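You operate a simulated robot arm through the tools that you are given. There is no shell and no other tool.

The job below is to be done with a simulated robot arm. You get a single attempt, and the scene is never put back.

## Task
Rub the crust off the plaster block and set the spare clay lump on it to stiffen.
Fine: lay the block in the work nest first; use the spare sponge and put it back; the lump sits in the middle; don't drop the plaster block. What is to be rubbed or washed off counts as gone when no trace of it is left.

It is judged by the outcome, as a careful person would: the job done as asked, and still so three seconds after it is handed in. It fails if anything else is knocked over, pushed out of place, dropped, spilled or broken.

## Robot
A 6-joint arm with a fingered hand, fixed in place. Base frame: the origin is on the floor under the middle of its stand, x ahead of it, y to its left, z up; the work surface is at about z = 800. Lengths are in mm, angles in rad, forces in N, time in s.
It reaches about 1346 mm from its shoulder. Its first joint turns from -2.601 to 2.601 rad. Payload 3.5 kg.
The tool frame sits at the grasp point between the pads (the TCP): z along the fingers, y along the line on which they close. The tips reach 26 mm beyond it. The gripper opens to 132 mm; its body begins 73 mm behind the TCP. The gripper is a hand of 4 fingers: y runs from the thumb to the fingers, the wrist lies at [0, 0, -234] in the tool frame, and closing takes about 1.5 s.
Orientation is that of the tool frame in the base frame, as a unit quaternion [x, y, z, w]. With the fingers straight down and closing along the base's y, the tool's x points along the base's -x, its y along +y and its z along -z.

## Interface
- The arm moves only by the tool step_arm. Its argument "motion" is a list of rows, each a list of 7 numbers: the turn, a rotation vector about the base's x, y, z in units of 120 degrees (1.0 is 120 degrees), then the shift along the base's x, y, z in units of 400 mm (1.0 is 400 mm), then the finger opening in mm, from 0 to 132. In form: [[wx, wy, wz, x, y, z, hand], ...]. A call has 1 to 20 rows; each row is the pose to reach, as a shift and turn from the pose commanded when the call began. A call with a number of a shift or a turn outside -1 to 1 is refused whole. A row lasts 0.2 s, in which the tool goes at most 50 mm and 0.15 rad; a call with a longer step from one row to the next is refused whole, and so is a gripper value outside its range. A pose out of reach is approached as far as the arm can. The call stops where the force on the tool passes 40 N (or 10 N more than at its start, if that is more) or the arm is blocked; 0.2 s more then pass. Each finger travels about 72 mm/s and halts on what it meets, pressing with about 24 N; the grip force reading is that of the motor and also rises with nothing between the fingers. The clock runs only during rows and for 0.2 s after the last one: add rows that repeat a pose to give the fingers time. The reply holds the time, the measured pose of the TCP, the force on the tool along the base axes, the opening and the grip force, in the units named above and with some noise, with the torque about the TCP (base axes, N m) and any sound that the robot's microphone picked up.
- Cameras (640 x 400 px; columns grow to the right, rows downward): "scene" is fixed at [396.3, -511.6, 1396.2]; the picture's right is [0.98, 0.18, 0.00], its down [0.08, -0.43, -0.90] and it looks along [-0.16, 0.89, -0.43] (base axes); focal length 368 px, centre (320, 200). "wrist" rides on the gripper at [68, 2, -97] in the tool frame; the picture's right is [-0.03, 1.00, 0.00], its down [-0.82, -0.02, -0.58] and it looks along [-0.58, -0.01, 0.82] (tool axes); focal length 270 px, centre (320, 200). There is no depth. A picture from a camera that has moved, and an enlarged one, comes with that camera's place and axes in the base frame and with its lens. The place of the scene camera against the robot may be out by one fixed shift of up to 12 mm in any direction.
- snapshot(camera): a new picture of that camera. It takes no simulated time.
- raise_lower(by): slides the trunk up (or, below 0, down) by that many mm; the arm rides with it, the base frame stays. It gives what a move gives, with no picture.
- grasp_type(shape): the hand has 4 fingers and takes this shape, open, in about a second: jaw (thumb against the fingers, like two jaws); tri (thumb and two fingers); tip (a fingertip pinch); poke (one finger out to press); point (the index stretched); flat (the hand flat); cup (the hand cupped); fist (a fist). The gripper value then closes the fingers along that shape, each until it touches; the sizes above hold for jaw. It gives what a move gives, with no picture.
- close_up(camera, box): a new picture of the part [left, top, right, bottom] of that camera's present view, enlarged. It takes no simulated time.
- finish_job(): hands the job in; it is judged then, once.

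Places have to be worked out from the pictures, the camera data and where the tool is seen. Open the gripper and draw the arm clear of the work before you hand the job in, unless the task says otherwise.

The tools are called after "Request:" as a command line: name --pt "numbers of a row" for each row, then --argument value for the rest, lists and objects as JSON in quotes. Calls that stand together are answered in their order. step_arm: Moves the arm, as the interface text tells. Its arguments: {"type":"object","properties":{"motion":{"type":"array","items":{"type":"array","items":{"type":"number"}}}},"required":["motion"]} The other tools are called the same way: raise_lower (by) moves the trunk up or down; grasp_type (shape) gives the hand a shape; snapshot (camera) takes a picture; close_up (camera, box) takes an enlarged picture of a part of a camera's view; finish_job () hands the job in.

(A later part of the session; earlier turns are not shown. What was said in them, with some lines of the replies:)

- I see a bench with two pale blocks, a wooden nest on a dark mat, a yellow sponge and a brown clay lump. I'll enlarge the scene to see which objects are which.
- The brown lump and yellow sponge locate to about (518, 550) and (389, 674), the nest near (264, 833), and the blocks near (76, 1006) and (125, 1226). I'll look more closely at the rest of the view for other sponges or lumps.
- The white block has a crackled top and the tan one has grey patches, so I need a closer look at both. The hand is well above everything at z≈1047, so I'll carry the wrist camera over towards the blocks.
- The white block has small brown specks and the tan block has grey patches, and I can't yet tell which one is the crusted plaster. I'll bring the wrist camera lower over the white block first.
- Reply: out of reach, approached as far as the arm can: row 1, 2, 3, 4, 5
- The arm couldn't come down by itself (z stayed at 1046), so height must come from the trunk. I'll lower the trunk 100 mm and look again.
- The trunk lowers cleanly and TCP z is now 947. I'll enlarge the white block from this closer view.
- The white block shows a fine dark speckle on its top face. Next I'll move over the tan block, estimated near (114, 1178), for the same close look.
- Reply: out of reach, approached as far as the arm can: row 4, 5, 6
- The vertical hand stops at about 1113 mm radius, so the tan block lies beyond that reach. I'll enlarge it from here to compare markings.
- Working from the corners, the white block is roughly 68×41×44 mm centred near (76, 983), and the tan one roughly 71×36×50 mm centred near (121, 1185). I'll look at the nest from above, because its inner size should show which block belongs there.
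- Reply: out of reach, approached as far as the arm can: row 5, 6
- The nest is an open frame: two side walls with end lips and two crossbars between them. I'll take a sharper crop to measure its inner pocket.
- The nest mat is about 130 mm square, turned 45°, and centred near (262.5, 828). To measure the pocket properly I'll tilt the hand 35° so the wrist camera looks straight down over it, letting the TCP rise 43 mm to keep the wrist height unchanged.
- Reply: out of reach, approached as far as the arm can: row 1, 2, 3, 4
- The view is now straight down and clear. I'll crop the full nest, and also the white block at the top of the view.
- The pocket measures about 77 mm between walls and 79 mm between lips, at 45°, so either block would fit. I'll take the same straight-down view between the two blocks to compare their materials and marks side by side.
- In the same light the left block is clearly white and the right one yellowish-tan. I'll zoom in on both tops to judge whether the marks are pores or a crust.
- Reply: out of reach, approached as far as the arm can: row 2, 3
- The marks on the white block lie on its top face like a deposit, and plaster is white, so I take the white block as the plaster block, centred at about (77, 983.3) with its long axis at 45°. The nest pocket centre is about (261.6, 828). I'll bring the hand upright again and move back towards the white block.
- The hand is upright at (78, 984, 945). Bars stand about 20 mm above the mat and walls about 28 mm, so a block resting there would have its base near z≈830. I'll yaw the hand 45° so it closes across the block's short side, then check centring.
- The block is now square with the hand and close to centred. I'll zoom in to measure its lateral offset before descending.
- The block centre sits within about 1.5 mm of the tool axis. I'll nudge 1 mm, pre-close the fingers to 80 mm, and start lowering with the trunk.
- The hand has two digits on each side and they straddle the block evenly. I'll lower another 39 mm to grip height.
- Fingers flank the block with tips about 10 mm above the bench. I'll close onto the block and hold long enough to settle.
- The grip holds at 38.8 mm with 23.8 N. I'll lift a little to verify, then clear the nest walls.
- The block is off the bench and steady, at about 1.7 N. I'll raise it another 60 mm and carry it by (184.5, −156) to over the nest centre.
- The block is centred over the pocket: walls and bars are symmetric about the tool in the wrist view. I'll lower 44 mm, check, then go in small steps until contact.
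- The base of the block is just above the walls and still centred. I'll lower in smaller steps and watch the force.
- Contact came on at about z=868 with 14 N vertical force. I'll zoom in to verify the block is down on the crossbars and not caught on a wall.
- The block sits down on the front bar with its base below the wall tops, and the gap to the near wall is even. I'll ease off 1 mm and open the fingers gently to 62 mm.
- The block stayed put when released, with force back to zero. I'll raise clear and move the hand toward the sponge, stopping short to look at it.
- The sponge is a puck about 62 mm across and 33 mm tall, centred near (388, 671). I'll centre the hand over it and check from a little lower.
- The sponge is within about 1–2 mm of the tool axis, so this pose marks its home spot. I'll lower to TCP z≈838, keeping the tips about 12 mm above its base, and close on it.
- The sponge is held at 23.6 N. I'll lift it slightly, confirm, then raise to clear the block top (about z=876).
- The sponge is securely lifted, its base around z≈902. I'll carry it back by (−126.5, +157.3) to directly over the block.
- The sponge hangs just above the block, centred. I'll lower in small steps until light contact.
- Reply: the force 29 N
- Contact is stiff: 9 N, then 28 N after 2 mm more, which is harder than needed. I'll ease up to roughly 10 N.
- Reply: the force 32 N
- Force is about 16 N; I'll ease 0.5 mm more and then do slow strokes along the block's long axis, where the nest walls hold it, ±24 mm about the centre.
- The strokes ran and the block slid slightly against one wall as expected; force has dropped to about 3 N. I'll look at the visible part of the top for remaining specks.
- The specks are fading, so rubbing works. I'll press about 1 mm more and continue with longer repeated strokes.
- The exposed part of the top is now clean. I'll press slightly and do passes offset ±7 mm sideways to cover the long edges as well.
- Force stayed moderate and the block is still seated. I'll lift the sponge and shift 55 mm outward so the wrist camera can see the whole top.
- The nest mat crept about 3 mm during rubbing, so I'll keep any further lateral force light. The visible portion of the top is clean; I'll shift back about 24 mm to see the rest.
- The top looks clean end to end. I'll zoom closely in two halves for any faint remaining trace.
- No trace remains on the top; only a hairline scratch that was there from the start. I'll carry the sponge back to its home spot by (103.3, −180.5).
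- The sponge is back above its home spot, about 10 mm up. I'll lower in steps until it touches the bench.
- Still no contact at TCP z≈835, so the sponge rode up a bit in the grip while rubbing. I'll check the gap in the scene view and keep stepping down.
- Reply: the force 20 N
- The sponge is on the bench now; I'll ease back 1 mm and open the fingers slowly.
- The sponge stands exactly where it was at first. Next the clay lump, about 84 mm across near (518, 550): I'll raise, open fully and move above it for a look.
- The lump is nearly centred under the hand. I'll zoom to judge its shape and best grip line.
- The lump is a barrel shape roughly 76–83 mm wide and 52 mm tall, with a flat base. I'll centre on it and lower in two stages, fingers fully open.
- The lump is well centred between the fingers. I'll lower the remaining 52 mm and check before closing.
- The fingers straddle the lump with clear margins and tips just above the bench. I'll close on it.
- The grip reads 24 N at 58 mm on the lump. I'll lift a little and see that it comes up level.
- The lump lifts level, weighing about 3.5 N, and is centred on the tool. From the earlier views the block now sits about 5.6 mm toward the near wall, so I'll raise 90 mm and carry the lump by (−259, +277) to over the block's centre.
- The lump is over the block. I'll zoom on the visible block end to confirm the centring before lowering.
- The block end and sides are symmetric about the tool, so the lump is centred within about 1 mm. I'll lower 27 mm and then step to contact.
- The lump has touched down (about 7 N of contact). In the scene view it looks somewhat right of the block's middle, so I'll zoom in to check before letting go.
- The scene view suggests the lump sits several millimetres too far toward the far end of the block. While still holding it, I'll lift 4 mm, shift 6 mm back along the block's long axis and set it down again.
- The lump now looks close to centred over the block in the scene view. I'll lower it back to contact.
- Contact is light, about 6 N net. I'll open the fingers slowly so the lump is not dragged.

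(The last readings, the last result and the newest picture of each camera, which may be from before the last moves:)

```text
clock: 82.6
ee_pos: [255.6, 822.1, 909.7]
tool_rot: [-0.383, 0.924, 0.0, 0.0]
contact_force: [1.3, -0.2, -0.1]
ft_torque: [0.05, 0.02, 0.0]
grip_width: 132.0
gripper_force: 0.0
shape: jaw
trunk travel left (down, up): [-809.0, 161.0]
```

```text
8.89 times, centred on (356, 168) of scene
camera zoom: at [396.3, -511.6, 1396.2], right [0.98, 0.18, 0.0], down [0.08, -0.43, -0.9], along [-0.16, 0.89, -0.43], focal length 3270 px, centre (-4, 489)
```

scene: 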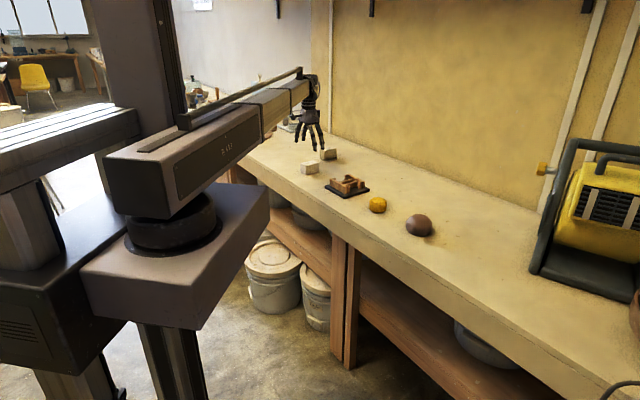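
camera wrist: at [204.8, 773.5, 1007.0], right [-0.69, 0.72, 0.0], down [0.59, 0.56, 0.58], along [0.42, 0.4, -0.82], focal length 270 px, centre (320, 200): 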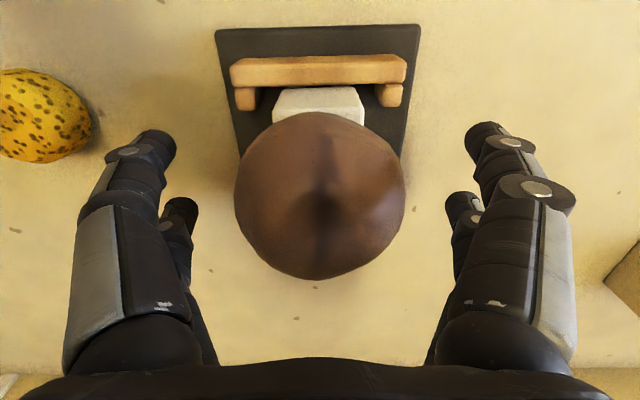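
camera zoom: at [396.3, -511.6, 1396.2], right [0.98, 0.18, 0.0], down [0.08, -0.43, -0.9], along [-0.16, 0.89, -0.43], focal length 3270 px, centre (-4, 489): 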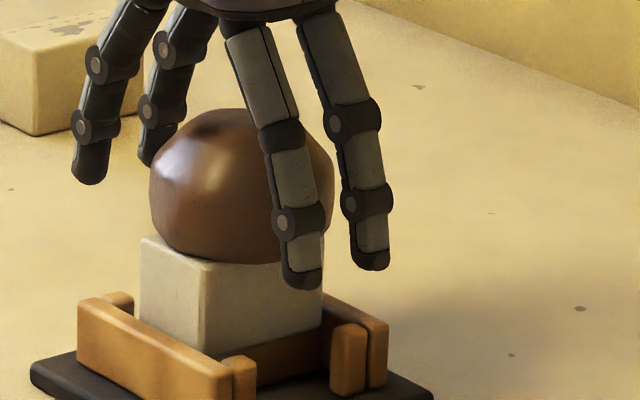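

The lump stayed in place when released. I'll raise the hand well clear, then tilt the camera straight down over the lump to measure its centring.

Request:
raise_lower --by 80

Request:
step_arm --pt "-0.0416 0.0416 0 0 0 0.005 132" --pt "-0.0832 0.0832 0 0 0 0.018 132" --pt "-0.1248 0.1248 0 0 0 0.039 132" --pt "-0.1664 0.1664 0 0 0 0.07 132" --pt "-0.2079 0.2079 0 0 0 0.1075 132" --pt "-0.2079 0.2079 0 0 0 0.1075 132"

Request:
snapshot --camera "wrist"

Request:
close_up --camera "wrist" --box '[250, 140, 390, 270]'

Request:
close_up --camera "scene" --box '[335, 145, 378, 190]'

```text
clock: 83.8
ee_pos: [254.6, 820.3, 990.1]
tool_rot: [-0.384, 0.923, 0.0, 0.0]
contact_force: [0.2, 0.3, 0.8]
ft_torque: [-0.02, 0.01, 0.01]
grip_width: 131.6
gripper_force: 0.0
shape: jaw
trunk travel left (down, up): [-889.0, 81.0]
```

```text
clock: 85.2
ee_pos: [249.1, 822.8, 1019.6]
tool_rot: [-0.368, 0.894, -0.087, -0.238]
contact_force: [0.4, -1.3, -0.8]
ft_torque: [-0.02, -0.02, 0.0]
grip_width: 131.9
gripper_force: 0.0
shape: jaw
out of reach, approached as far as the arm can: row 5, 6
trunk travel left (down, up): [-889.0, 81.0]
```

```text
taken
camera wrist: at [240.2, 814.0, 1138.4], right [-0.68, 0.73, 0.01], down [0.73, 0.68, 0.1], along [0.07, 0.07, -0.99], focal length 270 px, centre (320, 200)
```

wrist: 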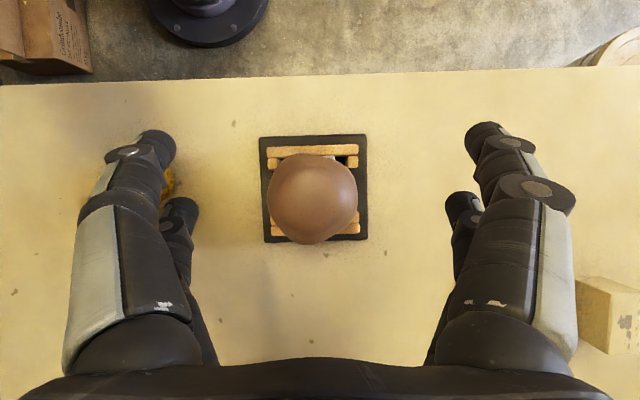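

```text
3.08 times, centred on (320, 205) of wrist
camera zoom: at [240.2, 814.0, 1138.4], right [-0.68, 0.73, 0.01], down [0.73, 0.68, 0.1], along [0.07, 0.07, -0.99], focal length 832 px, centre (320, 185)
```

zoom: 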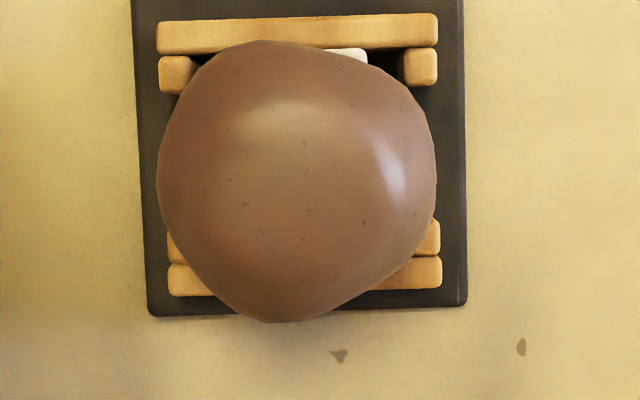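

```text
8.89 times, centred on (356, 168) of scene
camera zoom: at [396.3, -511.6, 1396.2], right [0.98, 0.18, 0.0], down [0.08, -0.43, -0.9], along [-0.16, 0.89, -0.43], focal length 3270 px, centre (-4, 489)
```

zoom: 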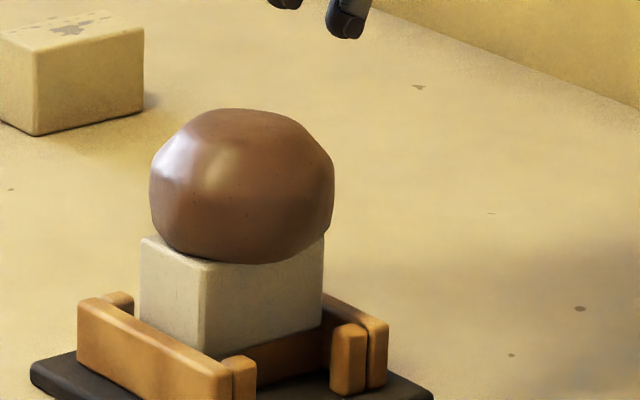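

From above, the lump sits about 4–5 mm toward the far end of the block. I'll straighten the hand, then view from the block's long side (looking along its short axis) to measure that offset accurately.

Request:
step_arm --pt "0.0414 -0.045 0.0005 -0.049 0.051 -0.0325 132" --pt "0.0828 -0.09 0.001 -0.098 0.103 -0.056 132" --pt "0.1242 -0.1351 0.0015 -0.147 0.154 -0.07 132" --pt "0.1656 -0.1801 0.002 -0.196 0.2055 -0.075 132" --pt "0.1656 -0.1801 0.002 -0.196 0.2055 -0.075 132"

Request:
step_arm --pt "0 0 -0.0625 0 0 0 132" --pt "0 0 -0.125 0 0 0 132" --pt "0 0 -0.1875 0 0 0 132" --pt "0 0 -0.25 0 0 0 132" --pt "0 0 -0.3125 0 0 0 132" --pt "0 0 -0.375 0 0 0 132" --pt "0 0 -0.4375 0 0 0 132" --pt "0 0 -0.5 0 0 0 132" --pt "0 0 -0.5625 0 0 0 132" --pt "0 0 -0.625 0 0 0 132" --pt "0 0 -0.6875 0 0 0 132" --pt "0 0 -0.75 0 0 0 132" --pt "0 0 -0.75 0 0 0 132"

Request:
snapshot --camera "wrist"

```text
clock: 86.4
ee_pos: [169.1, 905.0, 990.3]
tool_rot: [-0.382, 0.924, 0.0, 0.0]
contact_force: [-0.7, -0.4, 0.3]
ft_torque: [0.02, -0.01, 0.0]
grip_width: 132.1
gripper_force: 0.0
shape: jaw
trunk travel left (down, up): [-889.0, 81.0]
```

```text
clock: 89.2
ee_pos: [170.9, 906.4, 989.5]
tool_rot: [0.385, 0.923, 0.001, -0.001]
contact_force: [-0.4, 0.6, -0.2]
ft_torque: [0.02, 0.01, -0.01]
grip_width: 132.0
gripper_force: 0.0
shape: jaw
trunk travel left (down, up): [-889.0, 81.0]
```

```text
taken
camera wrist: at [122.6, 954.4, 1087.1], right [0.73, 0.69, 0.0], down [0.56, -0.59, 0.58], along [0.4, -0.42, -0.82], focal length 270 px, centre (320, 200)
```

wrist: 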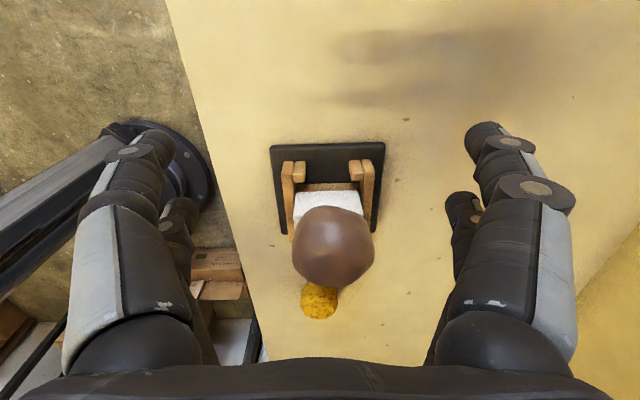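

This side view lines up the image columns with the block's long axis. I'll lower 60 mm for a flatter look and zoom in.

Request:
raise_lower --by -60

Request:
snapshot --camera "wrist"

Request:
close_up --camera "wrist" --box '[250, 150, 410, 330]'

```text
clock: 90.2
ee_pos: [170.6, 905.2, 930.4]
tool_rot: [0.383, 0.924, 0.0, -0.001]
contact_force: [-0.8, 0.1, -0.1]
ft_torque: [-0.03, -0.02, -0.01]
grip_width: 131.7
gripper_force: 0.1
shape: jaw
trunk travel left (down, up): [-829.0, 141.0]
```

```text
taken
camera wrist: at [122.5, 954.1, 1027.2], right [0.73, 0.69, 0.0], down [0.56, -0.59, 0.58], along [0.4, -0.42, -0.82], focal length 270 px, centre (320, 200)
```

wrist: 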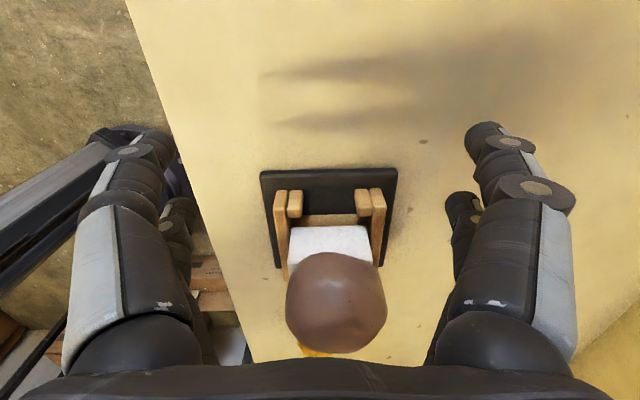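

```text
2.22 times, centred on (330, 240) of wrist
camera zoom: at [122.5, 954.1, 1027.2], right [0.73, 0.69, 0.0], down [0.56, -0.59, 0.58], along [0.4, -0.42, -0.82], focal length 601 px, centre (298, 111)
```

zoom: 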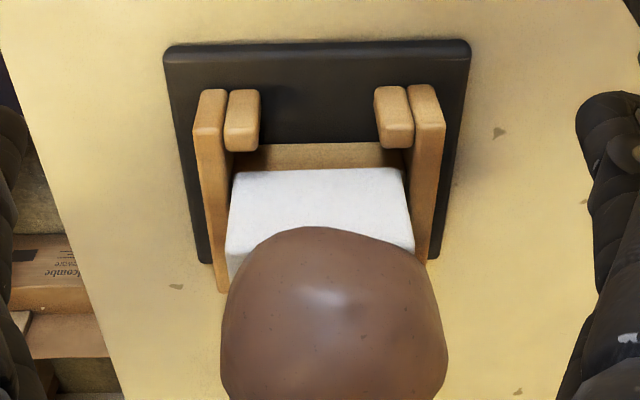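

The side view puts the lump only about 3 mm from the block's middle along its length, and under 3 mm across it, so it is well centred and resting flat. I'll raise the arm clear.

Request:
raise_lower --by 115

Request:
step_arm --pt "0 0 0 0.04 -0.05 0 132" --pt "0 0 0 0.1 -0.13 0 132" --pt "0 0 0 0.17 -0.22 0 132" --pt "0 0 0 0.24 -0.31 0 132" --pt "0 0 0 0.31 -0.4 0 132" --pt "0 0 0 0.38 -0.49 0 132" --pt "0 0 0 0.45 -0.58 0 132" --pt "0 0 0 0.51 -0.66 0 132" --pt "0 0 0 0.535 -0.695 0 132" --pt "0 0 0 0.535 -0.695 0 132"

Request:
snapshot --camera "scene"

Request:
close_up --camera "scene" --box '[280, 130, 460, 245]'

Request:
close_up --camera "scene" --box '[325, 172, 372, 202]'

```text
clock: 91.7
ee_pos: [169.5, 906.1, 1044.4]
tool_rot: [0.384, 0.924, 0.0, 0.0]
contact_force: [0.2, -0.3, 0.1]
ft_torque: [0.02, 0.01, 0.01]
grip_width: 131.9
gripper_force: 0.1
shape: jaw
trunk travel left (down, up): [-944.0, 26.0]
```

```text
clock: 93.9
ee_pos: [382.7, 626.6, 1045.4]
tool_rot: [0.383, 0.924, 0.0, -0.001]
contact_force: [0.1, -0.6, -1.1]
ft_torque: [-0.02, 0.02, 0.02]
grip_width: 131.9
gripper_force: 0.0
shape: jaw
trunk travel left (down, up): [-944.0, 26.0]
```

```text
taken
```

scene: 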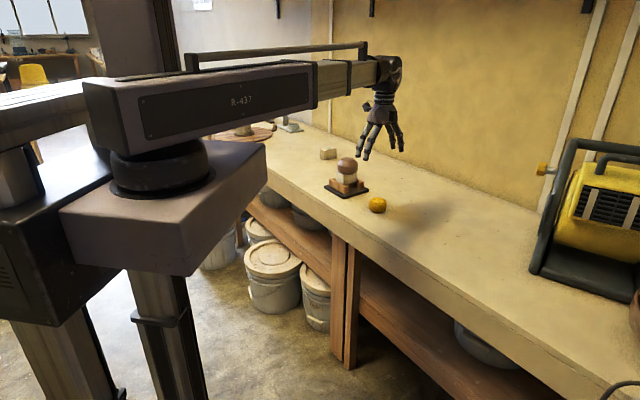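

```text
3.48 times, centred on (370, 188) of scene
camera zoom: at [396.3, -511.6, 1396.2], right [0.98, 0.18, 0.0], down [0.08, -0.43, -0.9], along [-0.16, 0.89, -0.43], focal length 1280 px, centre (146, 244)
```

zoom: 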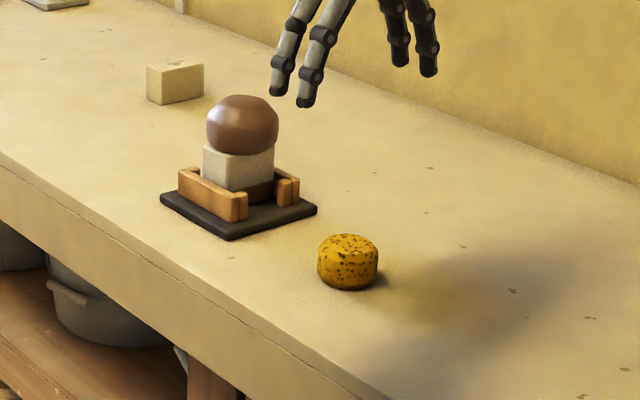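

```text
13.33 times, centred on (348, 187) of scene
camera zoom: at [396.3, -511.6, 1396.2], right [0.98, 0.18, 0.0], down [0.08, -0.43, -0.9], along [-0.16, 0.89, -0.43], focal length 4905 px, centre (-60, 373)
```

zoom: 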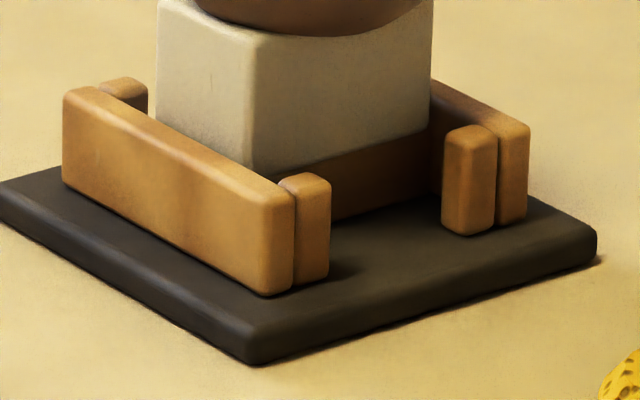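

The arm is clear with the hand open. The block sits in the nest with its top clean, the lump rests steadily in the middle of it, the sponge is back at its spot and the tan block was not touched. I'm handing the job in.

Request:
finish_job

```text
The job is handed in.
```

I rubbed the crust off the plaster block and set the clay lump on it. I've handed the job in, but I haven't seen how it was judged.

- **Block:** There were two blocks; I took the white one as the plaster block, since its top specks looked like a deposit and plaster is white. I laid it in the nest without dropping it. After rubbing, close-ups showed no crust left on top. A hairline scratch on the top and a small mark on one end face were there from the start and are still there.
- **Sponge:** It is back in its original spot.
- **Lump:** It rests steadily on the block, about 3–5 mm from the exact middle by my measurements.
- **Nest:** It crept about 3 mm across the bench while I was rubbing, and I left it there.

The tan block and everything else on the bench were not touched. The hand is open and the arm is clear of the work.
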